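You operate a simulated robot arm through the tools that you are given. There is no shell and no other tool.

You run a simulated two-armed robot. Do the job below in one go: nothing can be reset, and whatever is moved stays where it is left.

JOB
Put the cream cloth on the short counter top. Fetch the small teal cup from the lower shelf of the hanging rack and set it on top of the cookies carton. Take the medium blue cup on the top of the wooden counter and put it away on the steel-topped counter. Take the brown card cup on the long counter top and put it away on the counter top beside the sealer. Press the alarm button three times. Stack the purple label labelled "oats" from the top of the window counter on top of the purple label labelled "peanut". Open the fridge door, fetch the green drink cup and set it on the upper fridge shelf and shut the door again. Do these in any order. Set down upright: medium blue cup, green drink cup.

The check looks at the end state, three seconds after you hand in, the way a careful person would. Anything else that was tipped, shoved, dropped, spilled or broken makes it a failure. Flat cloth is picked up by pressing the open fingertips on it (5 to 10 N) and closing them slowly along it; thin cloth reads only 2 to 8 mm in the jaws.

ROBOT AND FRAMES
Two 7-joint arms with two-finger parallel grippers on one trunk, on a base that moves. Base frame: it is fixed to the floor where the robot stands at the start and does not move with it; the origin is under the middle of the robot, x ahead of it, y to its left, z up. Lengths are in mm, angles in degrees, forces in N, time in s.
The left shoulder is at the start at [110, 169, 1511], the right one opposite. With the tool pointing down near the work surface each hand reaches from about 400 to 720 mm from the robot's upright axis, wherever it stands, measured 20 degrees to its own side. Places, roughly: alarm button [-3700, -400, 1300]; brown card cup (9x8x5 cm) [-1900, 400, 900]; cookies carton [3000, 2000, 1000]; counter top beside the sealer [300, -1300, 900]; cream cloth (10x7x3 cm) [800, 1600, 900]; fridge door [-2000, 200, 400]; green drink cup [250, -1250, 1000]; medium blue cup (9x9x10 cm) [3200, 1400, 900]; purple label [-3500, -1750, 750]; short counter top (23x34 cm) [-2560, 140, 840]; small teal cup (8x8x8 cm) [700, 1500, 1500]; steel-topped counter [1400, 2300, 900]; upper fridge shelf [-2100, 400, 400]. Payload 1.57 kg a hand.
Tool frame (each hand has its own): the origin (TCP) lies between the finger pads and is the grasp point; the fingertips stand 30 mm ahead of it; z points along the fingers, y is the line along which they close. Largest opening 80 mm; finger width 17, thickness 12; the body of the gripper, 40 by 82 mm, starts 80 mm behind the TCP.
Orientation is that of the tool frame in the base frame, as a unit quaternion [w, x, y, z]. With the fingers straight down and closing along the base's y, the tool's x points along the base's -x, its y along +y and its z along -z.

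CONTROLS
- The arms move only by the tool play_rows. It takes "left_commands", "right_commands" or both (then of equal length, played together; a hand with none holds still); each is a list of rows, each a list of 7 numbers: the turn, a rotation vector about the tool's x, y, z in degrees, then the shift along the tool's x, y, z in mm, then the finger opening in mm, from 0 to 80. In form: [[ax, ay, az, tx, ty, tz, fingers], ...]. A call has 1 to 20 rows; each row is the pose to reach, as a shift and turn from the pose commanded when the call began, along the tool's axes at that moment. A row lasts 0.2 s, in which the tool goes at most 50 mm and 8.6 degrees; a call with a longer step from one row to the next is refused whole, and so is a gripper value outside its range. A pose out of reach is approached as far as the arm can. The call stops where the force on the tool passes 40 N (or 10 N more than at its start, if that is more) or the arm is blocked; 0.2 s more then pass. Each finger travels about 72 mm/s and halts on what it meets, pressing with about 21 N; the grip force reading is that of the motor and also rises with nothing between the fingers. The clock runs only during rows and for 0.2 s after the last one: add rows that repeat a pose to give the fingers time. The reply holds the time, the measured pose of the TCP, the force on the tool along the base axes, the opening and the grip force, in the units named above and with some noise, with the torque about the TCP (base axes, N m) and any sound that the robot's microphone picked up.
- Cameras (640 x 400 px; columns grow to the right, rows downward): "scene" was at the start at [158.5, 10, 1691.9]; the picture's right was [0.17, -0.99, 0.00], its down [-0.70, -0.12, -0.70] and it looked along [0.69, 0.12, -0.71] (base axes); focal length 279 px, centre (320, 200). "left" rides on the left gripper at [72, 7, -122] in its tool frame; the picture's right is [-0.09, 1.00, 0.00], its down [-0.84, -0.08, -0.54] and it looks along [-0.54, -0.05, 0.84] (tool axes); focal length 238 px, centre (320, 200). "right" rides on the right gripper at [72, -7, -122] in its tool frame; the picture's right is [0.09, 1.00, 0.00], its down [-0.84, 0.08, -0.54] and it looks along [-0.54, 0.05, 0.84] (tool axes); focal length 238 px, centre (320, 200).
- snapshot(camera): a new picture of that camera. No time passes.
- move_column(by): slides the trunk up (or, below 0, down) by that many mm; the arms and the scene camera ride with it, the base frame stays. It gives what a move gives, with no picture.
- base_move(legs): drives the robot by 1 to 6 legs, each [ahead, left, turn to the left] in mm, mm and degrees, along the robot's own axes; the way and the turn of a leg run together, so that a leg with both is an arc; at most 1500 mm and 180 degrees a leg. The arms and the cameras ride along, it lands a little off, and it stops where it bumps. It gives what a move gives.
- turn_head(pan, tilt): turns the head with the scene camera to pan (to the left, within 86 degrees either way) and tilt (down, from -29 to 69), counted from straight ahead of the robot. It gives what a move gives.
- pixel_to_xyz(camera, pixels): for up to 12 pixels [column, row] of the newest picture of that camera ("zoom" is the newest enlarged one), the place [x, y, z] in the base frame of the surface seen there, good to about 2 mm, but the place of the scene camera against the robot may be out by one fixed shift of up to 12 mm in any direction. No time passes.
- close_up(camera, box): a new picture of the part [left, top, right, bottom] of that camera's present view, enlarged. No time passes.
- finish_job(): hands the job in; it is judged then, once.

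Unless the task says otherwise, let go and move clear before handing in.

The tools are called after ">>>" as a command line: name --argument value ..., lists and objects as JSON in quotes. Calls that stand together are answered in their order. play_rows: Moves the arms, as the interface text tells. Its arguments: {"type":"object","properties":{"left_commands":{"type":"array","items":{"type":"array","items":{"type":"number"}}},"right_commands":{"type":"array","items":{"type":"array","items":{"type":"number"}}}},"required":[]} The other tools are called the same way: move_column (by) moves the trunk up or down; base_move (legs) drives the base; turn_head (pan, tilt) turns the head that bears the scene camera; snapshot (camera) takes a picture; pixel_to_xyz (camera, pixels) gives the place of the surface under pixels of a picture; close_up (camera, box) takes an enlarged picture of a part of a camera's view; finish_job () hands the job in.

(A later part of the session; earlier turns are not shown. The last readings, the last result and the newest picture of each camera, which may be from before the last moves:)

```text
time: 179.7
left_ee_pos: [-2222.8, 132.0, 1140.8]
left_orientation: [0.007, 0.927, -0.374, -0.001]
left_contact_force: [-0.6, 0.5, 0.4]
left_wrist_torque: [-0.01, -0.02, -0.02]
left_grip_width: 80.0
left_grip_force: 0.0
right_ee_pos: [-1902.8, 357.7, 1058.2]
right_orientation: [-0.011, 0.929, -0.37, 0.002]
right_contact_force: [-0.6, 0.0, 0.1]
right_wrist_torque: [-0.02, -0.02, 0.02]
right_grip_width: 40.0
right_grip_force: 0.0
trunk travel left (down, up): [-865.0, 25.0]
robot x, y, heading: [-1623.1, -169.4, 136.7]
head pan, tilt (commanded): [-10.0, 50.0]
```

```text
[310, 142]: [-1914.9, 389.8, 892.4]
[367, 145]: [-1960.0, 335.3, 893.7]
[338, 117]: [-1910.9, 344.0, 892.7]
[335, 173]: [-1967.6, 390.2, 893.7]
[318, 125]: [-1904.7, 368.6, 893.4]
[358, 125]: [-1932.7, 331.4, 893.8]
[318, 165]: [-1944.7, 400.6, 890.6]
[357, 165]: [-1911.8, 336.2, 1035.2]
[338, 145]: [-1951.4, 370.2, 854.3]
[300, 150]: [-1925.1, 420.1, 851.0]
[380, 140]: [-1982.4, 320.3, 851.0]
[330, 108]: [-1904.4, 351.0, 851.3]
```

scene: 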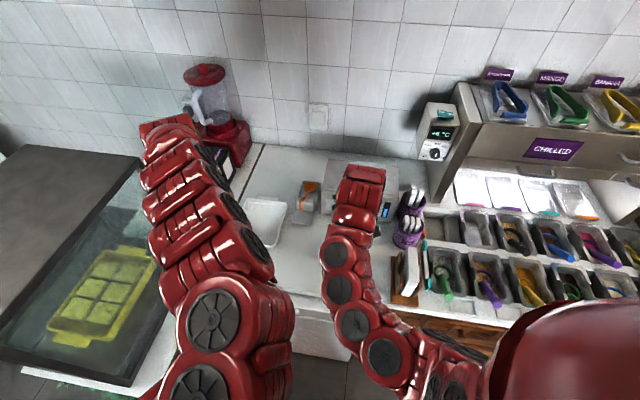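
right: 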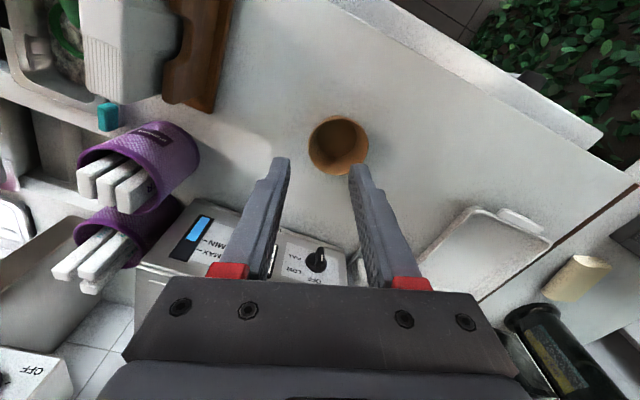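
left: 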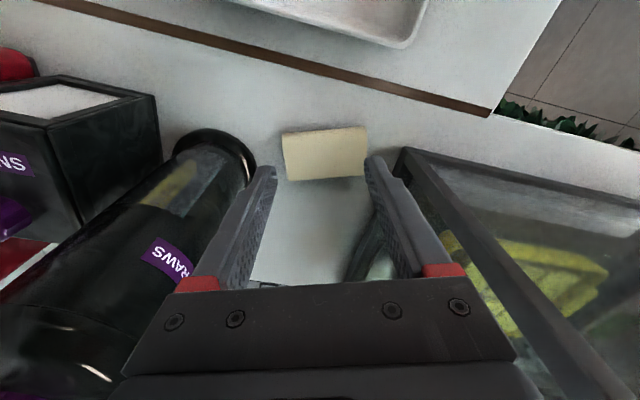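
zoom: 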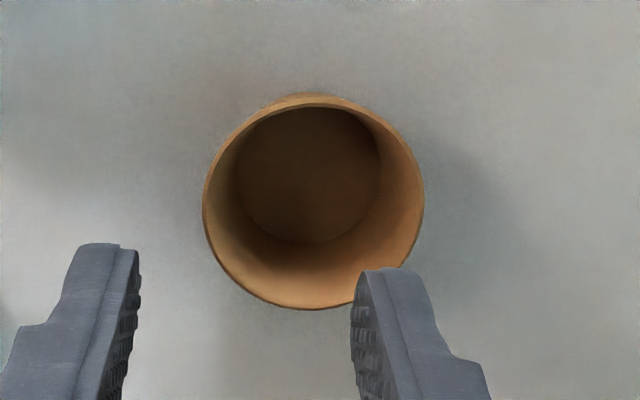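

The rim is ≈71 mm across (z≈893), centre ≈(-1938,365), so the open fingers can straddle it. Moving to hover with fingers at 80 mm.

>>> play_rows --right_commands '[[0, 0, 0, -8, 6, 10, 60], [0, 0, 0, -16, 12, 30, 70], [0, 0, 0, -24, 17, 55, 80], [0, 0, 0, -30.4, 22, 80, 80], [0, 0, 0, -30.4, 22, 105, 80], [0, 0, 0, -30.4, 22, 128, 80], [0, 0, 0, -30.4, 22, 128, 80]]'

>>> snapshot --camera "right"

>>> pixel_to_xyz --camera "right" --pixels '[[320, 120], [320, 200], [280, 160], [360, 160], [300, 130], [340, 130], [320, 160]]'

```text
time: 181.3
left_ee_pos: [-2223.2, 130.9, 1142.4]
left_orientation: [0.007, 0.927, -0.375, -0.001]
left_contact_force: [-0.7, 0.3, 0.0]
left_wrist_torque: [0.02, 0.0, 0.04]
left_grip_width: 80.1
left_grip_force: 0.0
right_ee_pos: [-1936.5, 364.1, 930.1]
right_orientation: [-0.011, 0.929, -0.37, 0.002]
right_contact_force: [0.4, 0.0, -0.7]
right_wrist_torque: [0.0, 0.01, -0.01]
right_grip_width: 79.8
right_grip_force: 0.0
trunk travel left (down, up): [-865.0, 25.0]
robot x, y, heading: [-1616.8, -171.6, 137.0]
head pan, tilt (commanded): [-10.0, 50.0]
```

```text
taken
```

right: 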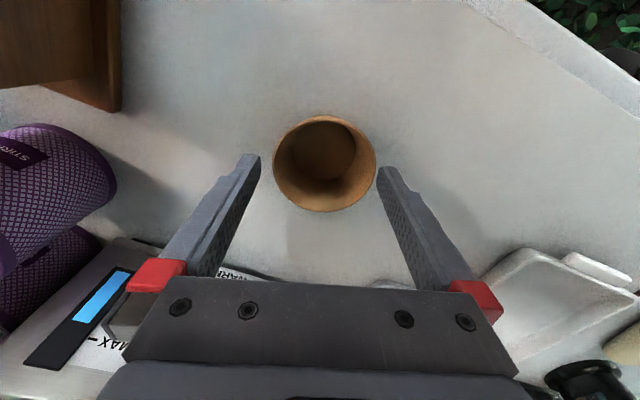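

```text
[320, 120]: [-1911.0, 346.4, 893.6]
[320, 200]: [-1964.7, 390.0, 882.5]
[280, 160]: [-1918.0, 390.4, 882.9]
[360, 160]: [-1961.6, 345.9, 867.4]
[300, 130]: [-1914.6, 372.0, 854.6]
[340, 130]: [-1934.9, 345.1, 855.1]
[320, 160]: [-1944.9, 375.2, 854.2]
```

I re-measure the rim at its extreme pixels.

>>> pixel_to_xyz --camera "right" --pixels '[[275, 165], [375, 165], [325, 116], [325, 211], [289, 132], [361, 132], [285, 195], [362, 195], [277, 150], [373, 150]]'

>>> close_up --camera "right" --box '[240, 90, 400, 230]'

```text
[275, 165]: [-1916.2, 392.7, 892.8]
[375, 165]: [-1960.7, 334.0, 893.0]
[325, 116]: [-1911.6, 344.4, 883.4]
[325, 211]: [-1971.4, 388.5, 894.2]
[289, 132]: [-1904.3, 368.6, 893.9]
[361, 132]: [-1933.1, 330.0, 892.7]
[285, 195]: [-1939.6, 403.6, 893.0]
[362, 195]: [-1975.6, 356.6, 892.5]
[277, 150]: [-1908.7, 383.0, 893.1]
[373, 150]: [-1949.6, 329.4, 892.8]
```

```text
2.86 times, centred on (320, 160) of right
```

zoom: 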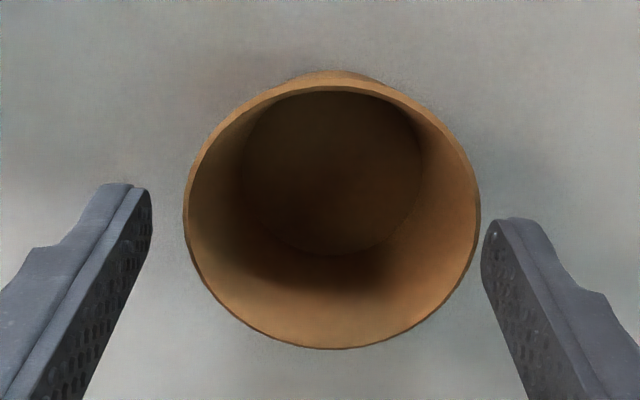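

The finger line needs a 3–4 mm shift to the left for equal gaps. I'll shift and check.

>>> play_rows --right_commands '[[0, 0, 0, -2, 2, 0, 80], [0, 0, 0, -3, 3.6, 0, 80], [0, 0, 0, -3, 3.6, 4, 80]]'

>>> close_up --camera "right" --box '[240, 90, 400, 230]'

```text
time: 182.1
left_ee_pos: [-2221.9, 131.8, 1141.8]
left_orientation: [0.007, 0.927, -0.374, -0.002]
left_contact_force: [0.9, -0.1, -0.2]
left_wrist_torque: [-0.02, -0.02, 0.01]
left_grip_width: 80.1
left_grip_force: 0.1
right_ee_pos: [-1941.3, 364.2, 926.2]
right_orientation: [-0.011, 0.929, -0.37, 0.003]
right_contact_force: [0.5, 1.5, -0.2]
right_wrist_torque: [-0.02, -0.01, -0.03]
right_grip_width: 80.2
right_grip_force: 0.1
trunk travel left (down, up): [-865.0, 25.0]
robot x, y, heading: [-1616.6, -170.2, 136.7]
head pan, tilt (commanded): [-10.0, 50.0]
```

```text
2.86 times, centred on (320, 160) of right
```

zoom: 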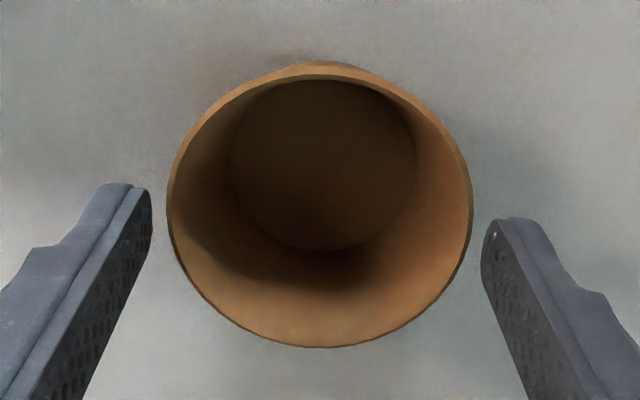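

Nearly even (17 vs 9 px). Another 1–2 mm and then down 39 mm.

>>> play_rows --right_commands '[[0, 0, 0, 0, 1.2, 5, 80], [0, 0, 0, 0, 1.4, 14, 80], [0, 0, 0, 0, 1.6, 23, 80], [0, 0, 0, 0, 1.8, 32, 80], [0, 0, 0, 0, 2, 39, 80], [0, 0, 0, 0, 2, 39, 80]]'

>>> snapshot --camera "right"

```text
time: 182.8
left_ee_pos: [-2221.1, 133.0, 1141.5]
left_orientation: [0.007, 0.927, -0.374, -0.002]
left_contact_force: [-0.3, 0.1, -0.5]
left_wrist_torque: [-0.08, 0.02, -0.03]
left_grip_width: 79.8
left_grip_force: 0.0
right_ee_pos: [-1938.6, 370.8, 911.2]
right_orientation: [-0.018, 0.927, -0.375, -0.001]
right_contact_force: [-0.5, -1.1, 0.4]
right_wrist_torque: [0.02, 0.01, 0.01]
right_grip_width: 79.8
right_grip_force: 0.0
trunk travel left (down, up): [-865.0, 25.0]
robot x, y, heading: [-1623.0, -169.6, 136.8]
head pan, tilt (commanded): [-10.0, 50.0]
stopped in row 3 (right hand): the force on the tool passed its limit at 46 N (the readings are from after the stop); the commanded pose is now the measured one
```

```text
taken
```

right: 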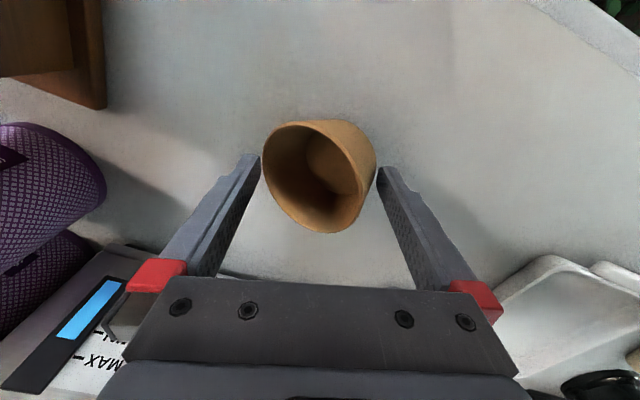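

The finger caught the rim (46 N) and the cup is now tilted between the fingers. Let me look closely before doing anything.

>>> close_up --camera "right" --box '[230, 90, 410, 250]'

>>> close_up --camera "scene" --box '[280, 180, 440, 340]'

>>> pixel_to_xyz --camera "right" --pixels '[[265, 150], [320, 122], [375, 170], [340, 228], [290, 205], [345, 165], [300, 160], [360, 150], [320, 200]]'

```text
2.50 times, centred on (320, 170) of right
```

zoom: 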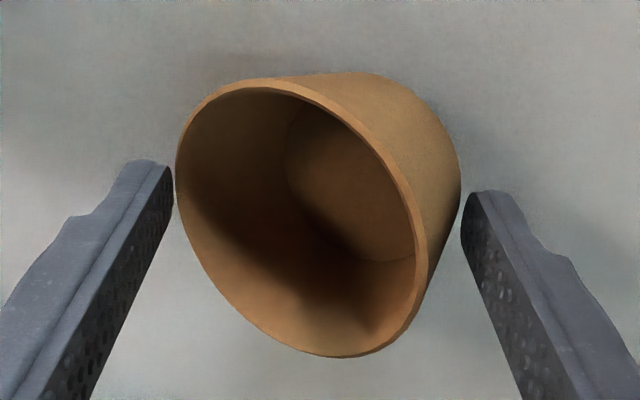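

```text
2.50 times, centred on (360, 260) of scene
```

zoom: 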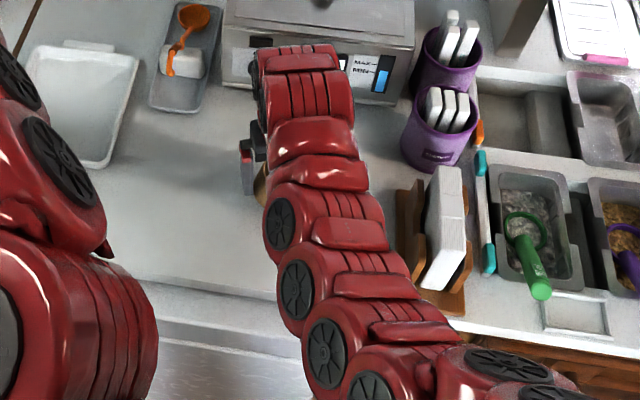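

```text
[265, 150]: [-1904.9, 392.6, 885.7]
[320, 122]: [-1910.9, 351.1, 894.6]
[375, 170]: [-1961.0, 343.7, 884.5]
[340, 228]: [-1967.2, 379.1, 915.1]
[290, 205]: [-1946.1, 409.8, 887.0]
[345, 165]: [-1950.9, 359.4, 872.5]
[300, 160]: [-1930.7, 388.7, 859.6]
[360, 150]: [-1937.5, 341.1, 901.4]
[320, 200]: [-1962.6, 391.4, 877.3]
```

The cup is tilted about 30° and rests lightly against both fingertips (force ≈0). It should settle back on its base when I rise slowly.

>>> play_rows --right_commands '[[0, 0, 0, 0, 0, -2, 80], [0, 0, 0, 0, 0, -4, 80], [0, 0, 0, 0, 0, -6, 80], [0, 0, 0, 0, 0, -8, 80]]'

>>> close_up --camera "right" --box '[230, 90, 410, 250]'

```text
time: 183.8
left_ee_pos: [-2221.8, 131.1, 1141.1]
left_orientation: [0.007, 0.927, -0.374, -0.002]
left_contact_force: [0.5, -0.7, 0.7]
left_wrist_torque: [-0.01, 0.0, 0.02]
left_grip_width: 80.2
left_grip_force: 0.0
right_ee_pos: [-1939.7, 370.8, 921.9]
right_orientation: [-0.018, 0.927, -0.374, -0.001]
right_contact_force: [0.2, 1.0, -0.1]
right_wrist_torque: [0.01, 0.01, 0.01]
right_grip_width: 80.1
right_grip_force: 0.0
trunk travel left (down, up): [-865.0, 25.0]
robot x, y, heading: [-1620.1, -168.1, 136.9]
head pan, tilt (commanded): [-10.0, 50.0]
```

```text
2.50 times, centred on (320, 170) of right
```

zoom: 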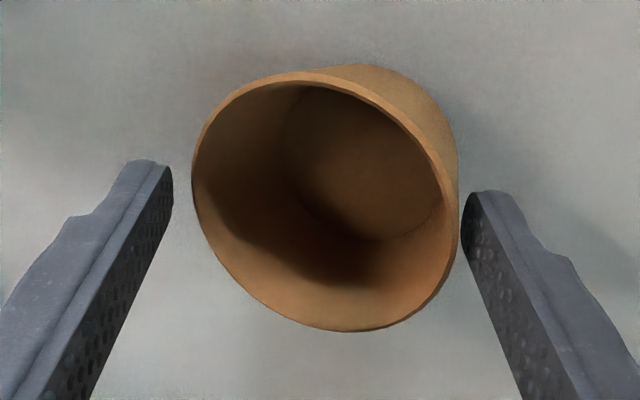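

It is coming back upright as I rise. Continuing slowly.

>>> play_rows --right_commands '[[0, 0, 0, 0, 0, -2, 80], [0, 0, 0, 0, 0, -4, 80], [0, 0, 0, 0, 0, -6, 80], [0, 0, 0, 0, 0, -9, 80], [0, 0, 0, 0, 0, -12, 80]]'

>>> close_up --camera "right" --box '[230, 90, 410, 250]'

```text
time: 185.0
left_ee_pos: [-2221.4, 131.6, 1141.3]
left_orientation: [0.007, 0.927, -0.375, -0.002]
left_contact_force: [-0.2, -0.8, -0.2]
left_wrist_torque: [-0.01, -0.01, 0.01]
left_grip_width: 80.4
left_grip_force: 0.0
right_ee_pos: [-1939.0, 372.3, 931.8]
right_orientation: [-0.018, 0.927, -0.374, 0.0]
right_contact_force: [-0.2, 0.7, 1.3]
right_wrist_torque: [0.02, 0.0, -0.02]
right_grip_width: 80.1
right_grip_force: 0.1
trunk travel left (down, up): [-865.0, 25.0]
robot x, y, heading: [-1621.7, -170.7, 136.8]
head pan, tilt (commanded): [-10.0, 50.0]
```

```text
2.50 times, centred on (320, 170) of right
```

zoom: 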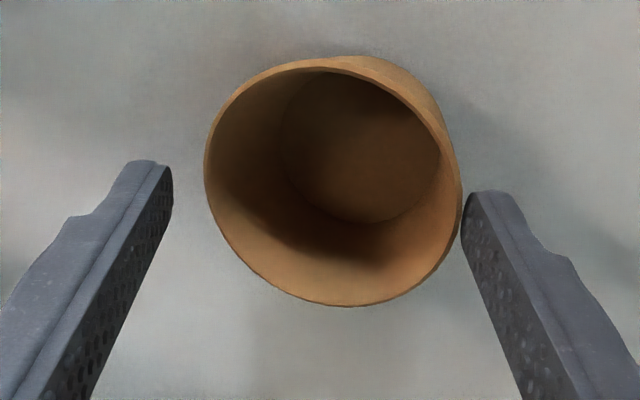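

>>> play_rows --right_commands '[[0, 0, 0, 0, 0, -3, 80], [0, 0, 0, 0, 0, -6, 80], [0, 0, 0, 0, 0, -10, 80], [0, 0, 0, 0, 0, -15, 80], [0, 0, 0, 0, 0, -25, 80], [0, 0, 0, 0, 0, -40, 80]]'

>>> snapshot --camera "right"

>>> close_up --camera "right" --box '[260, 70, 400, 190]'

```text
time: 186.4
left_ee_pos: [-2223.5, 131.1, 1141.4]
left_orientation: [0.006, 0.927, -0.375, -0.002]
left_contact_force: [0.3, 0.0, -0.3]
left_wrist_torque: [0.0, 0.01, 0.02]
left_grip_width: 80.1
left_grip_force: 0.1
right_ee_pos: [-1940.0, 368.6, 973.1]
right_orientation: [-0.018, 0.928, -0.373, -0.002]
right_contact_force: [-0.5, 0.4, 0.0]
right_wrist_torque: [0.0, -0.03, 0.0]
right_grip_width: 79.8
right_grip_force: 0.1
trunk travel left (down, up): [-865.0, 25.0]
robot x, y, heading: [-1619.2, -171.6, 136.7]
head pan, tilt (commanded): [-10.0, 50.0]
```

```text
taken
```

right: 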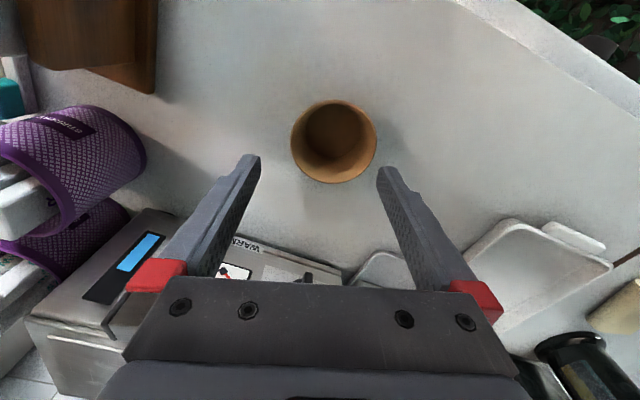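

```text
3.33 times, centred on (330, 130) of right
```

zoom: 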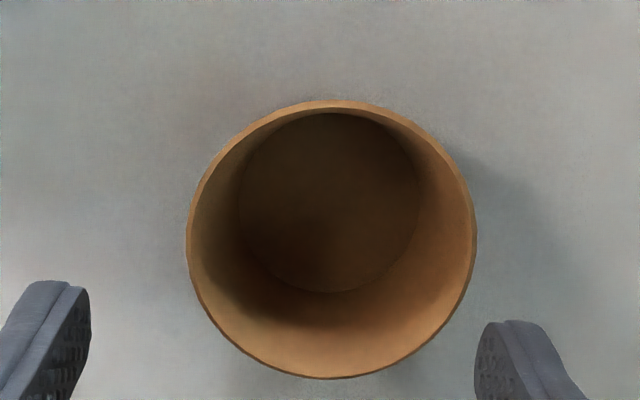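

The cup is upright again. The straddle is too tight, so I'll pinch its wall instead. Measuring the rim anew.

>>> pixel_to_xyz --camera "zoom" --pixels '[[189, 240], [474, 240], [330, 376], [225, 345], [440, 345], [215, 160], [450, 160], [330, 112], [330, 200]]'

```text
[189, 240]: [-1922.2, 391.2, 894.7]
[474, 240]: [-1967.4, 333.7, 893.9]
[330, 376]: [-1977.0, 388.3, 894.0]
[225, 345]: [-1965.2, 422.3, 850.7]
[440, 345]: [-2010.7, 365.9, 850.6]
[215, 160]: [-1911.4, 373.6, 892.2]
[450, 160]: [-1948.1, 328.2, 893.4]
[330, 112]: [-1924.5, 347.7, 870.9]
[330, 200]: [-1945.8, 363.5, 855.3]
```

Rim centre ≈(-1946,365), r≈37, wall slope ≈11°. I'll move over the left wall and lean the hand so that the fingers run parallel to the wall, opening 30 mm.

>>> play_rows --right_commands '[[2, 0, 0, 0, 11, 0, 60], [4, 0, 0, -0.5, 22, 5, 45], [6.5, 0, 0, -1, 33, 15, 30], [9, 0, 0, -1.5, 44.3, 26, 30], [9, 0, 0, -1.5, 44.3, 36.7, 30], [9, 0, 0, -1.5, 44.3, 36.7, 30]]'

>>> snapshot --camera "right"

>>> close_up --camera "right" --box '[220, 80, 400, 240]'

```text
time: 187.8
left_ee_pos: [-2223.2, 131.2, 1141.5]
left_orientation: [0.007, 0.927, -0.375, -0.002]
left_contact_force: [0.3, -0.3, -0.2]
left_wrist_torque: [-0.01, -0.02, -0.01]
left_grip_width: 79.8
left_grip_force: 0.1
right_ee_pos: [-1972.1, 340.5, 933.7]
right_orientation: [-0.091, 0.923, -0.374, 0.028]
right_contact_force: [-0.6, 0.3, 0.3]
right_wrist_torque: [0.03, -0.01, 0.02]
right_grip_width: 30.1
right_grip_force: 0.2
trunk travel left (down, up): [-865.0, 25.0]
robot x, y, heading: [-1619.7, -172.0, 136.9]
head pan, tilt (commanded): [-10.0, 50.0]
```

```text
taken
```

right: 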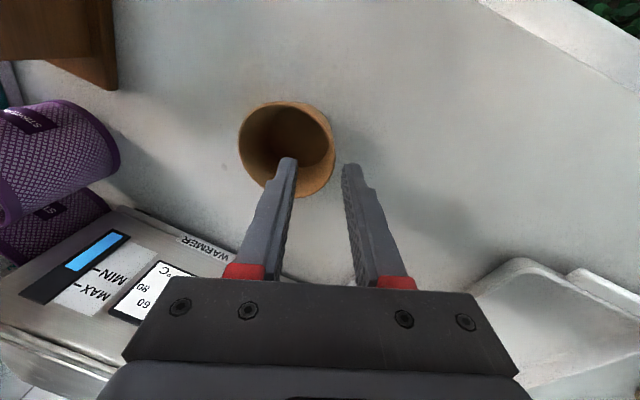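

```text
2.50 times, centred on (310, 160) of right
```

zoom: 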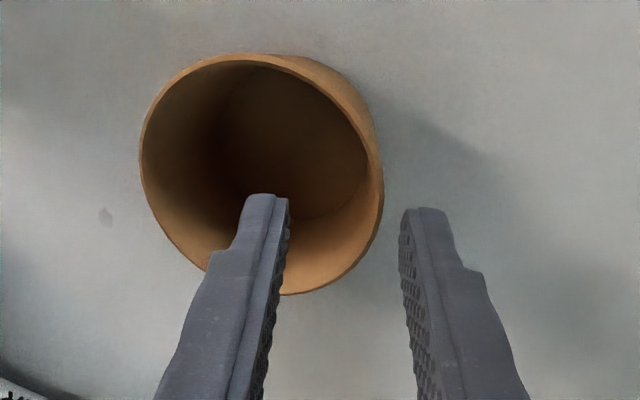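

The inner finger is over the cup's inside and the outer one is clear outside. Descending vertically 37 mm.

>>> play_rows --right_commands '[[0, 0, 0, 0.1, 2, 7, 30], [0, 0, 0, 0.2, 4, 14, 30], [0, 0, 0, 0.3, 5.5, 21, 30], [0, 0, 0, 0.5, 7, 29, 30], [0, 0, 0, 0.6, 8.5, 36.4, 30], [0, 0, 0, 0.6, 8.5, 36.4, 30]]'

>>> close_up --camera "right" --box '[220, 80, 400, 240]'

```text
time: 189.2
left_ee_pos: [-2223.1, 131.4, 1141.7]
left_orientation: [0.007, 0.927, -0.374, -0.002]
left_contact_force: [-0.5, 0.7, 1.1]
left_wrist_torque: [0.02, 0.02, -0.05]
left_grip_width: 80.0
left_grip_force: 0.0
right_ee_pos: [-1972.5, 338.0, 894.6]
right_orientation: [-0.091, 0.923, -0.373, 0.028]
right_contact_force: [0.1, 0.3, 0.7]
right_wrist_torque: [0.0, -0.01, -0.04]
right_grip_width: 29.9
right_grip_force: 0.0
trunk travel left (down, up): [-865.0, 25.0]
robot x, y, heading: [-1618.2, -170.3, 136.6]
head pan, tilt (commanded): [-10.0, 50.0]
```

```text
2.50 times, centred on (310, 160) of right
```

zoom: 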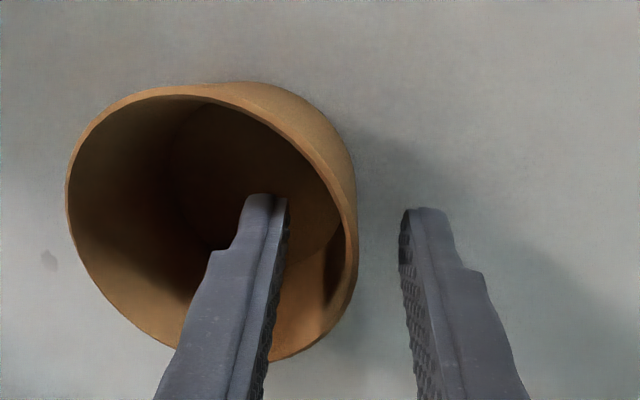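

The wall is between the fingers with no contact. Closing gently.

>>> play_rows --right_commands '[[0, 0, 0, 0, 0, 0, 22], [0, 0, 0, 0, 0, 0, 14], [0, 0, 0, 0, 0, 0, 8], [0, 0, 0, 0, 0, 0, 3], [0, 0, 0, 0, 0, 0, 0], [0, 0, 0, 0, 0, 0, 0]]'

>>> close_up --camera "right" --box '[220, 80, 400, 240]'

```text
time: 190.6
left_ee_pos: [-2222.3, 132.1, 1141.4]
left_orientation: [0.007, 0.927, -0.375, -0.002]
left_contact_force: [-0.1, -0.2, 0.1]
left_wrist_torque: [-0.02, 0.03, -0.02]
left_grip_width: 79.9
left_grip_force: 0.1
right_ee_pos: [-1973.4, 340.1, 896.8]
right_orientation: [-0.091, 0.923, -0.373, 0.028]
right_contact_force: [-1.5, 0.6, 3.4]
right_wrist_torque: [0.14, -0.21, 0.07]
right_grip_width: 0.0
right_grip_force: 20.8
trunk travel left (down, up): [-865.0, 25.0]
robot x, y, heading: [-1616.9, -167.8, 136.9]
head pan, tilt (commanded): [-10.0, 50.0]
```

```text
2.50 times, centred on (310, 160) of right
```

zoom: 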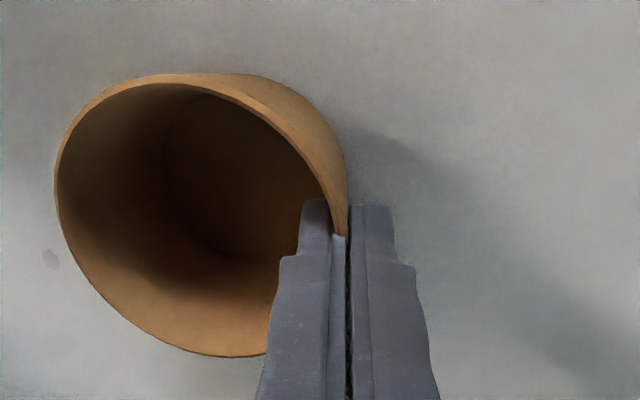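

The fingers read 0 mm (a thin card wall or a near miss). I'll lift 25 mm gently to see whether the cup follows.

>>> play_rows --right_commands '[[0, 0, 0, 0, -0.6, -3, 0], [0, 0, 0, 0, -1.2, -6, 0], [0, 0, 0, 0, -2.4, -12, 0], [0, 0, 0, 0, -3.6, -18, 0], [0, 0, 0, 0, -5, -25, 0]]'

>>> snapshot --camera "right"

>>> pixel_to_xyz --camera "right" --pixels '[[240, 150], [270, 115], [250, 200], [300, 200], [255, 150]]'

```text
time: 191.8
left_ee_pos: [-2221.8, 131.9, 1143.2]
left_orientation: [0.007, 0.927, -0.375, -0.002]
left_contact_force: [-0.6, -0.4, 0.5]
left_wrist_torque: [0.02, 0.0, -0.01]
left_grip_width: 80.1
left_grip_force: 0.2
right_ee_pos: [-1972.1, 339.0, 922.0]
right_orientation: [-0.091, 0.923, -0.373, 0.027]
right_contact_force: [0.2, 0.1, -0.6]
right_wrist_torque: [-0.02, 0.02, 0.01]
right_grip_width: 0.0
right_grip_force: 21.2
trunk travel left (down, up): [-865.0, 25.0]
robot x, y, heading: [-1623.5, -170.0, 137.2]
head pan, tilt (commanded): [-10.0, 50.0]
```

```text
taken
```

right: 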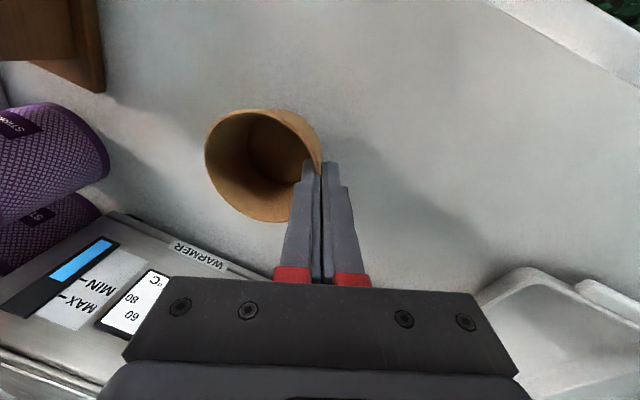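

```text
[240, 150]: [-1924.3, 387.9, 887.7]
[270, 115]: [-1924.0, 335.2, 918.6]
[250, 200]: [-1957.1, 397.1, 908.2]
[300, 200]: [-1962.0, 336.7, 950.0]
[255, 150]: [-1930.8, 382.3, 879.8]
```

The cup followed (rim now z≈918), so it is held by its thin wall. Lifting 110 mm more.

>>> play_rows --right_commands '[[0, 0, 0, 0, -3, -16, 0], [0, 0, 0, 0, -7, -36, 0], [0, 0, 0, 0, -11, -57, 0], [0, 0, 0, 0, -15, -78, 0], [0, 0, 0, 0, -19, -98, 0], [0, 0, 0, 0, -21, -108, 0]]'

>>> snapshot --camera "right"

```text
time: 193.2
left_ee_pos: [-2222.5, 131.8, 1140.9]
left_orientation: [0.007, 0.927, -0.375, -0.002]
left_contact_force: [-0.4, -0.8, -0.5]
left_wrist_torque: [-0.01, 0.05, 0.03]
left_grip_width: 80.0
left_grip_force: 0.0
right_ee_pos: [-1970.9, 337.4, 1034.1]
right_orientation: [-0.091, 0.923, -0.373, 0.028]
right_contact_force: [-0.6, 0.5, 0.1]
right_wrist_torque: [0.01, 0.03, 0.0]
right_grip_width: 0.0
right_grip_force: 20.8
trunk travel left (down, up): [-865.0, 25.0]
robot x, y, heading: [-1620.6, -169.4, 136.9]
head pan, tilt (commanded): [-10.0, 50.0]
```

```text
taken
```

right: 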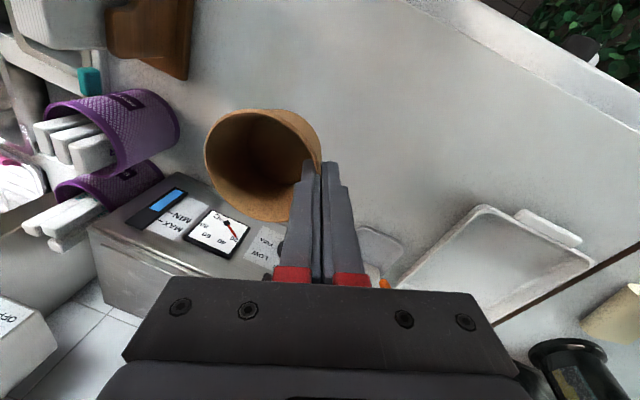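

The cup is secure. I'll back away, turn around to face the window side and drive east along the aisle to the sealer counter.

>>> base_move --legs '[[-420, 0, 0], [0, 0, 160.7], [0, 1450, 0]]'

>>> turn_head --pan 0 --tilt 25

>>> snapshot --camera "scene"

>>> snapshot --camera "right"

```text
time: 209.2
left_ee_pos: [433.7, -266.9, 1142.2]
left_orientation: [0.003, 0.524, 0.852, 0.007]
left_contact_force: [-0.4, 0.0, -0.5]
left_wrist_torque: [0.02, -0.02, -0.01]
left_grip_width: 80.2
left_grip_force: 0.1
right_ee_pos: [128.0, -379.3, 1032.7]
right_orientation: [-0.043, 0.521, 0.848, -0.086]
right_contact_force: [0.3, -0.5, -0.7]
right_wrist_torque: [0.03, -0.04, -0.03]
right_grip_width: 0.0
right_grip_force: 20.6
trunk travel left (down, up): [-865.0, 25.0]
robot x, y, heading: [-36.2, 214.2, -62.2]
head pan, tilt (commanded): [-10.0, 50.0]
```

```text
time: 210.1
left_ee_pos: [432.3, -268.6, 1142.0]
left_orientation: [0.003, 0.524, 0.852, 0.006]
left_contact_force: [-0.1, -0.7, -0.2]
left_wrist_torque: [0.01, -0.03, -0.01]
left_grip_width: 80.0
left_grip_force: 0.1
right_ee_pos: [129.2, -378.2, 1033.5]
right_orientation: [-0.043, 0.521, 0.848, -0.084]
right_contact_force: [-0.4, 0.5, -0.3]
right_wrist_torque: [0.05, -0.05, 0.0]
right_grip_width: 0.0
right_grip_force: 20.7
trunk travel left (down, up): [-865.0, 25.0]
robot x, y, heading: [-38.0, 213.8, -62.1]
head pan, tilt (commanded): [0.0, 25.0]
```

```text
taken
```

scene: 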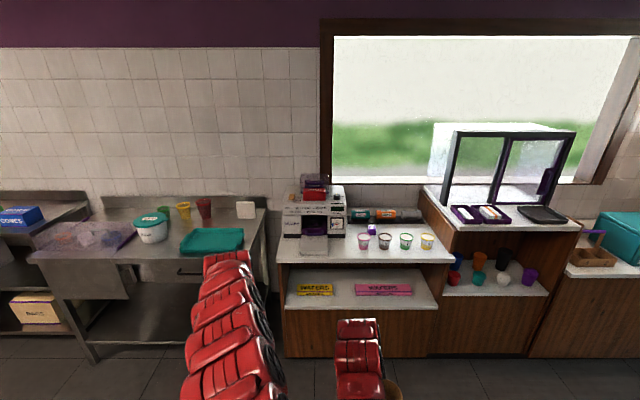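

```text
taken
```

right: 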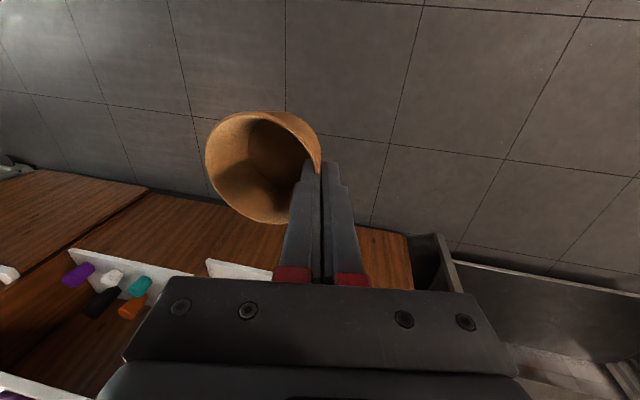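

I'm facing the sealer counter, about 1.3 m away. Measuring the sealer's extent, cups and free spot.

>>> close_up --camera "scene" --box '[260, 160, 460, 285]'

>>> pixel_to_xyz --camera "scene" --pixels '[[285, 232], [345, 228], [315, 178], [315, 250], [340, 248], [350, 252], [364, 240], [385, 240], [405, 240], [427, 240], [371, 228], [340, 262]]'

```text
3.20 times, centred on (360, 222) of scene
```

zoom: 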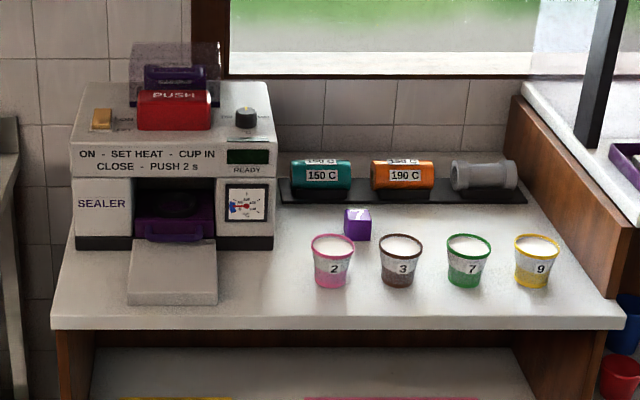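

```text
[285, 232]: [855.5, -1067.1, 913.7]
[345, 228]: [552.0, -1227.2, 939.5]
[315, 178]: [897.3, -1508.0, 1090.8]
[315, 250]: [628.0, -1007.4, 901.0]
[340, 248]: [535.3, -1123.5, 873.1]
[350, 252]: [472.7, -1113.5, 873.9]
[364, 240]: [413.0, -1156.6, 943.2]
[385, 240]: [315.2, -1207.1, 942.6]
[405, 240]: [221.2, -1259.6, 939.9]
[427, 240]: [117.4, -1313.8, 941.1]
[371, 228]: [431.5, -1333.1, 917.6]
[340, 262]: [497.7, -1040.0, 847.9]
```

The free spot lies between the sealer's tray (u≥21) and the pink cup (u≤-132). I'll move the left hand out to the left for clearance and drive ahead most of the way.

>>> play_rows --left_commands '[[0, 0, 0, 10, 20, 0, 80], [0, 0, 0, 20, 40, 0, 80], [0, 0, 0, 30, 60, 0, 80], [0, 0, 0, 40, 80, 0, 80], [0, 0, 0, 50, 100, 0, 80]]'

>>> base_move --legs '[[740, 30, 0]]'

>>> turn_head --pan 0 --tilt 45

>>> snapshot --camera "right"

>>> snapshot --camera "scene"

```text
time: 211.2
left_ee_pos: [522.2, -201.2, 1140.3]
left_orientation: [0.002, 0.524, 0.852, 0.006]
left_contact_force: [0.7, 0.1, 0.2]
left_wrist_torque: [0.0, 0.02, -0.03]
left_grip_width: 79.6
left_grip_force: 0.2
left hand out of reach, approached as far as the arm can: row 1, 2, 3, 4, 5
right_ee_pos: [129.5, -379.4, 1033.5]
right_orientation: [-0.043, 0.521, 0.848, -0.085]
right_contact_force: [0.0, 0.5, -0.8]
right_wrist_torque: [-0.01, -0.01, -0.02]
right_grip_width: 0.3
right_grip_force: 20.5
trunk travel left (down, up): [-865.0, 25.0]
robot x, y, heading: [-33.7, 213.3, -62.1]
head pan, tilt (commanded): [0.0, 25.0]
```

```text
time: 215.3
left_ee_pos: [896.9, -843.1, 1141.4]
left_orientation: [0.002, 0.522, 0.853, 0.006]
left_contact_force: [-1.1, -0.1, -0.6]
left_wrist_torque: [-0.02, -0.02, 0.01]
left_grip_width: 79.8
left_grip_force: 0.0
right_ee_pos: [504.7, -1022.7, 1033.1]
right_orientation: [-0.042, 0.52, 0.849, -0.085]
right_contact_force: [0.3, 0.0, -0.2]
right_wrist_torque: [0.0, -0.01, 0.0]
right_grip_width: 0.0
right_grip_force: 20.9
trunk travel left (down, up): [-865.0, 25.0]
robot x, y, heading: [335.1, -429.2, -62.0]
head pan, tilt (commanded): [0.0, 25.0]
```

```text
time: 216.1
left_ee_pos: [898.2, -844.1, 1140.9]
left_orientation: [0.002, 0.522, 0.853, 0.007]
left_contact_force: [-0.8, 0.5, 0.0]
left_wrist_torque: [-0.02, -0.02, -0.02]
left_grip_width: 80.1
left_grip_force: 0.0
right_ee_pos: [506.1, -1022.1, 1033.6]
right_orientation: [-0.043, 0.519, 0.849, -0.085]
right_contact_force: [0.5, 0.6, 0.0]
right_wrist_torque: [-0.01, 0.03, 0.02]
right_grip_width: 0.0
right_grip_force: 21.5
trunk travel left (down, up): [-865.0, 25.0]
robot x, y, heading: [335.7, -427.2, -61.9]
head pan, tilt (commanded): [0.0, 45.0]
```

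```text
taken
```

right: 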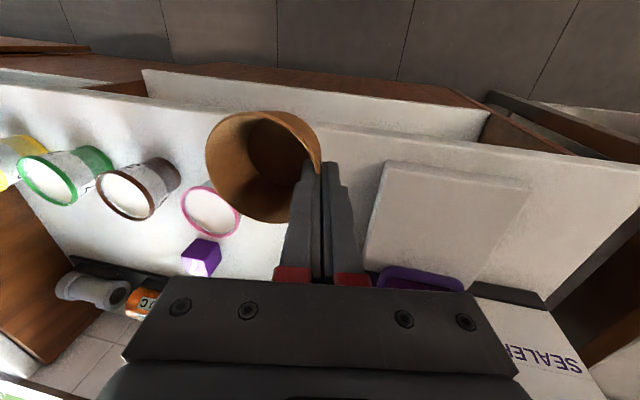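

```text
taken
```

scene: 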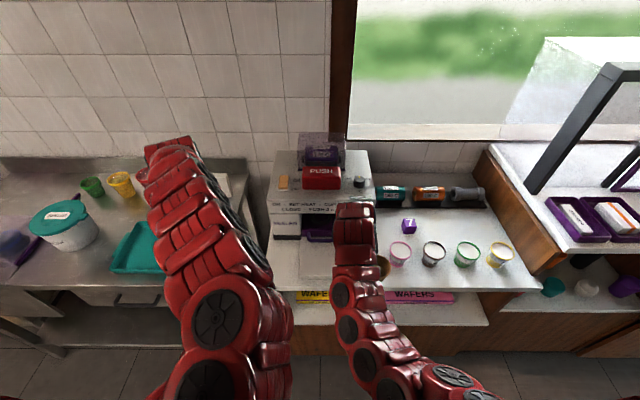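

The brown cup is about 95 mm short of the spot. Measuring tray edge, pink cup and counter with the wrist camera.

>>> pixel_to_xyz --camera "right" --pixels '[[372, 230], [385, 175], [215, 190], [239, 215], [185, 205], [210, 235], [260, 245], [345, 150], [135, 170], [120, 195], [60, 165], [340, 130]]'

>>> close_up --camera "right" --box '[0, 90, 400, 290]'

```text
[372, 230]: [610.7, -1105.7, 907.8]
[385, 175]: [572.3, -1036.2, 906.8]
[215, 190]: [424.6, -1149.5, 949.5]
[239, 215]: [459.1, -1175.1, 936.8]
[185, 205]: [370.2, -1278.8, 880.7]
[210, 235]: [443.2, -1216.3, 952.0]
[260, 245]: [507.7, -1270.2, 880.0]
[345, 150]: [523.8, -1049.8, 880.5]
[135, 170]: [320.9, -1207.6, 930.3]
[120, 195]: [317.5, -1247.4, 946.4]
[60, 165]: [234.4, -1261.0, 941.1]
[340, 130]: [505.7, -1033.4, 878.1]
```

```text
1.60 times, centred on (200, 190) of right
```

zoom: 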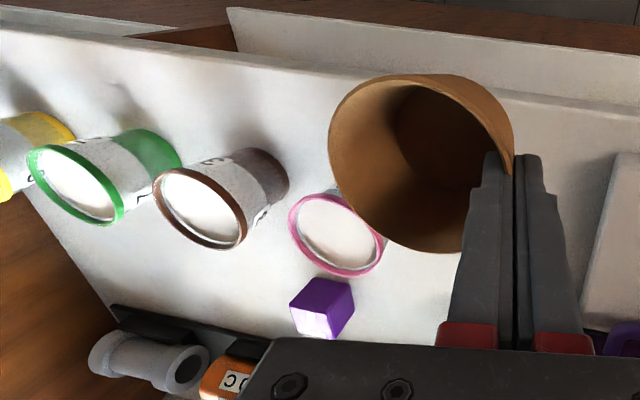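

Counter z≈880; pink cup's near side u≈-137, tray edge u≈28. I'll advance 95 mm and lower.

>>> base_move --legs '[[95, -5, 0]]'

>>> snapshot --camera "right"

```text
time: 217.2
left_ee_pos: [938.4, -929.7, 1141.5]
left_orientation: [0.002, 0.521, 0.853, 0.007]
left_contact_force: [0.8, 0.1, -0.3]
left_wrist_torque: [0.0, 0.02, 0.03]
left_grip_width: 80.3
left_grip_force: 0.2
right_ee_pos: [544.1, -1108.6, 1033.9]
right_orientation: [-0.042, 0.52, 0.849, -0.085]
right_contact_force: [-0.9, 0.1, 1.2]
right_wrist_torque: [0.02, -0.04, 0.0]
right_grip_width: 0.1
right_grip_force: 20.4
trunk travel left (down, up): [-865.0, 25.0]
robot x, y, heading: [377.8, -514.5, -62.0]
head pan, tilt (commanded): [0.0, 45.0]
```

```text
taken
```

right: 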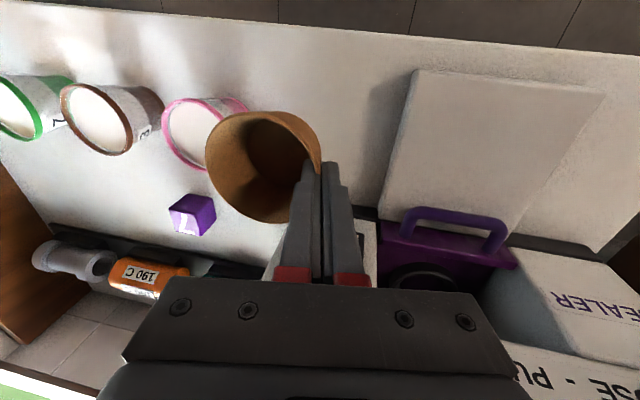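

Exactly at the spot (u=-31, v=-1234). Lowering vertically 98 mm.

>>> play_rows --right_commands '[[0, 0, 0, 0.3, 3.8, 19.6, 0], [0, 0, 0, 0.6, 7.5, 39.3, 0], [0, 0, 0, 1, 11.3, 59, 0], [0, 0, 0, 1.4, 15, 78.6, 0], [0, 0, 0, 1.7, 18.4, 96, 0], [0, 0, 0, 1.7, 18.4, 96, 0]]'

>>> snapshot --camera "right"

>>> play_rows --right_commands '[[0, 0, 0, 0, 0.5, 2.5, 0], [0, 0, 0, 0, 1, 5, 0]]'

>>> play_rows --right_commands '[[0, 0, 0, 0, 0.3, 1.5, 0], [0, 0, 0, 0, 0.6, 3, 0]]'

```text
time: 218.7
left_ee_pos: [938.3, -931.4, 1141.7]
left_orientation: [0.001, 0.522, 0.853, 0.007]
left_contact_force: [0.8, 0.4, 0.2]
left_wrist_torque: [-0.03, 0.02, -0.03]
left_grip_width: 80.0
left_grip_force: 0.2
right_ee_pos: [545.4, -1109.6, 933.6]
right_orientation: [-0.042, 0.52, 0.849, -0.085]
right_contact_force: [0.1, 0.0, -0.9]
right_wrist_torque: [0.0, -0.03, 0.02]
right_grip_width: 0.1
right_grip_force: 20.8
trunk travel left (down, up): [-865.0, 25.0]
robot x, y, heading: [375.1, -513.0, -61.9]
head pan, tilt (commanded): [0.0, 45.0]
```

```text
taken
```

right: 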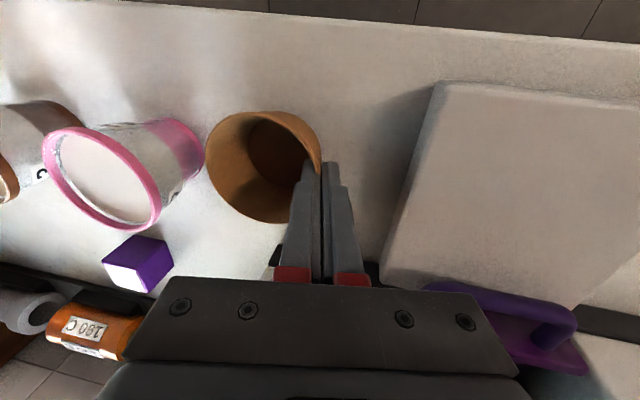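

```text
time: 219.2
left_ee_pos: [937.9, -931.3, 1140.4]
left_orientation: [0.002, 0.522, 0.853, 0.007]
left_contact_force: [0.2, 0.8, 0.1]
left_wrist_torque: [0.03, -0.01, 0.03]
left_grip_width: 80.2
left_grip_force: 0.1
right_ee_pos: [544.8, -1109.2, 929.4]
right_orientation: [-0.041, 0.52, 0.849, -0.086]
right_contact_force: [0.2, 0.7, 0.6]
right_wrist_torque: [-0.04, -0.02, -0.03]
right_grip_width: 0.0
right_grip_force: 21.3
trunk travel left (down, up): [-865.0, 25.0]
robot x, y, heading: [378.5, -512.8, -61.9]
head pan, tilt (commanded): [0.0, 45.0]
```

```text
time: 219.8
left_ee_pos: [938.4, -929.7, 1141.4]
left_orientation: [0.001, 0.522, 0.853, 0.006]
left_contact_force: [1.0, -0.2, -0.4]
left_wrist_torque: [0.0, -0.04, -0.02]
left_grip_width: 79.9
left_grip_force: 0.1
right_ee_pos: [544.3, -1108.5, 927.3]
right_orientation: [-0.042, 0.52, 0.849, -0.087]
right_contact_force: [1.8, -1.4, 4.0]
right_wrist_torque: [0.0, 0.2, 0.02]
right_grip_width: 0.0
right_grip_force: 21.2
trunk travel left (down, up): [-865.0, 25.0]
robot x, y, heading: [377.3, -517.8, -62.1]
head pan, tilt (commanded): [0.0, 45.0]
```

Contact (4 N). Opening the fingers slightly and withdrawing upward.

>>> play_rows --right_commands '[[0, 0, 0, 0, 0.2, 1, 0], [0, 0, 0, 0, 0.2, 1, 4], [0, 0, 0, 0, 0.2, 1, 9], [0, 0, 0, 0, 0.2, 1, 14], [0, 0, 0, 0, 0.2, 1, 18], [0, 0, 0, 0, 0.2, 1, 18]]'

>>> snapshot --camera "right"

```text
time: 221.2
left_ee_pos: [937.9, -931.4, 1140.7]
left_orientation: [0.003, 0.522, 0.853, 0.007]
left_contact_force: [-0.2, 0.2, -1.0]
left_wrist_torque: [-0.03, 0.02, 0.01]
left_grip_width: 80.3
left_grip_force: 0.0
right_ee_pos: [544.2, -1109.1, 927.1]
right_orientation: [-0.042, 0.52, 0.849, -0.085]
right_contact_force: [0.2, 1.0, 0.3]
right_wrist_torque: [0.01, -0.05, 0.02]
right_grip_width: 18.1
right_grip_force: 0.1
trunk travel left (down, up): [-865.0, 25.0]
robot x, y, heading: [377.1, -514.4, -62.3]
head pan, tilt (commanded): [0.0, 45.0]
```

```text
taken
```

right: 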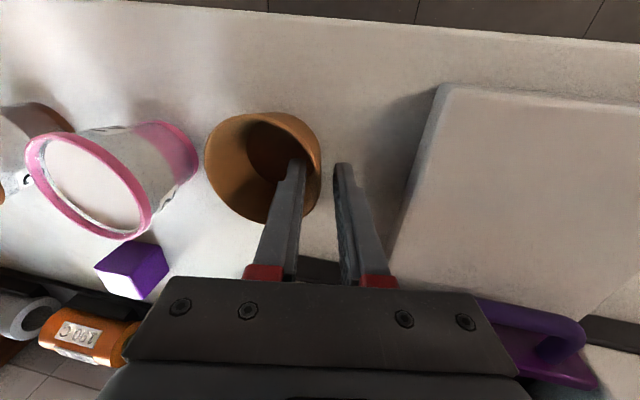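

Released and standing. Lifting the hand out vertically and straightening it.

>>> play_rows --right_commands '[[0, 0, 0, 0, -2, -10, 18], [0, 0, 0, 0, -4.7, -25, 18], [0, 0, 0, -0.5, -8.5, -45, 18], [0, 0, 0, -1, -13, -70, 18], [-4, 0, 0, -1.5, -18, -95, 18], [-8, 0, 0, -2, -21, -110, 30], [-11, 0, 0, -2, -21, -112, 60]]'

>>> snapshot --camera "right"

>>> snapshot --camera "scene"

```text
time: 222.8
left_ee_pos: [937.4, -930.7, 1139.9]
left_orientation: [0.002, 0.521, 0.853, 0.006]
left_contact_force: [-0.2, -0.3, 0.1]
left_wrist_torque: [0.04, -0.02, 0.01]
left_grip_width: 80.2
left_grip_force: 0.0
right_ee_pos: [544.6, -1109.1, 1039.5]
right_orientation: [0.007, 0.521, 0.854, -0.003]
right_contact_force: [-0.1, 0.1, 0.5]
right_wrist_torque: [-0.03, -0.01, 0.01]
right_grip_width: 59.9
right_grip_force: 0.1
trunk travel left (down, up): [-865.0, 25.0]
robot x, y, heading: [379.6, -518.0, -62.1]
head pan, tilt (commanded): [0.0, 45.0]
```

```text
taken
```

right: 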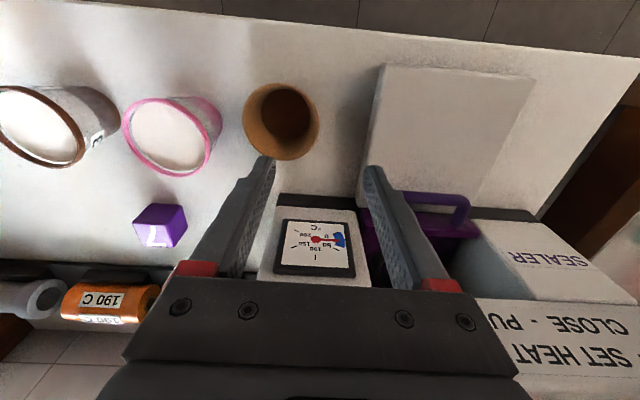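

```text
taken
```

scene: 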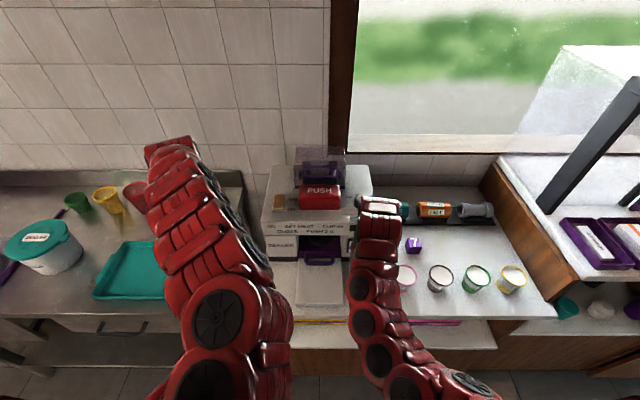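

The brown cup stands beside the sealer. Next I'll go to the west end: first the labels on the window counter. Backing off and driving along the aisle.

>>> base_move --legs '[[-560, 0, 0], [0, -1500, 0], [0, -1350, 0], [0, 0, -90.4]]'

>>> turn_head --pan 0 --tilt 25

>>> snapshot --camera "scene"

>>> turn_head --pan -45 --tilt 25

>>> snapshot --camera "scene"

```text
time: 243.2
left_ee_pos: [-2815.2, -1893.2, 1141.0]
left_orientation: [0.007, 0.973, 0.231, 0.003]
left_contact_force: [-0.2, 0.4, 0.0]
left_wrist_torque: [0.01, -0.01, 0.0]
left_grip_width: 80.0
left_grip_force: 0.1
right_ee_pos: [-2991.0, -1499.3, 1039.5]
right_orientation: [0.003, 0.973, 0.232, -0.008]
right_contact_force: [0.0, 1.5, 0.2]
right_wrist_torque: [-0.03, 0.01, -0.02]
right_grip_width: 59.9
right_grip_force: 0.1
trunk travel left (down, up): [-865.0, 25.0]
robot x, y, heading: [-2392.6, -1335.2, -152.8]
head pan, tilt (commanded): [0.0, 45.0]
```

```text
time: 244.0
left_ee_pos: [-2815.5, -1891.8, 1141.2]
left_orientation: [0.006, 0.973, 0.231, 0.003]
left_contact_force: [-0.1, 0.2, -0.1]
left_wrist_torque: [0.0, -0.01, -0.03]
left_grip_width: 80.2
left_grip_force: 0.1
right_ee_pos: [-2989.6, -1499.1, 1039.3]
right_orientation: [0.002, 0.973, 0.232, -0.008]
right_contact_force: [0.1, -1.5, 0.1]
right_wrist_torque: [0.01, 0.03, -0.01]
right_grip_width: 60.2
right_grip_force: 0.0
trunk travel left (down, up): [-865.0, 25.0]
robot x, y, heading: [-2395.1, -1332.8, -152.3]
head pan, tilt (commanded): [0.0, 25.0]
```

```text
taken
```

scene: 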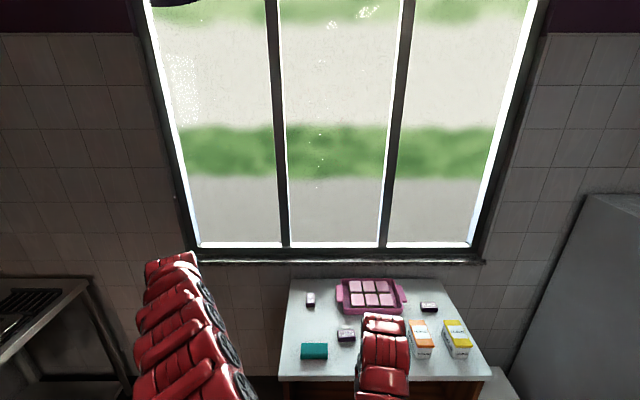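

```text
time: 245.1
left_ee_pos: [-2814.5, -1893.2, 1140.4]
left_orientation: [0.006, 0.973, 0.231, 0.003]
left_contact_force: [-0.6, 0.0, -0.4]
left_wrist_torque: [0.02, -0.05, -0.01]
left_grip_width: 80.0
left_grip_force: 0.0
right_ee_pos: [-2991.5, -1497.9, 1041.3]
right_orientation: [0.002, 0.973, 0.232, -0.008]
right_contact_force: [-0.7, 0.0, 0.7]
right_wrist_torque: [0.0, 0.01, 0.04]
right_grip_width: 60.0
right_grip_force: 0.0
trunk travel left (down, up): [-865.0, 25.0]
robot x, y, heading: [-2397.5, -1334.1, -152.6]
head pan, tilt (commanded): [-45.0, 25.0]
```

```text
taken
```

scene: 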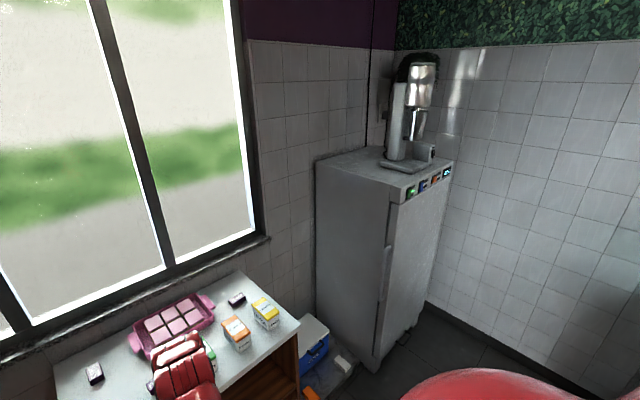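

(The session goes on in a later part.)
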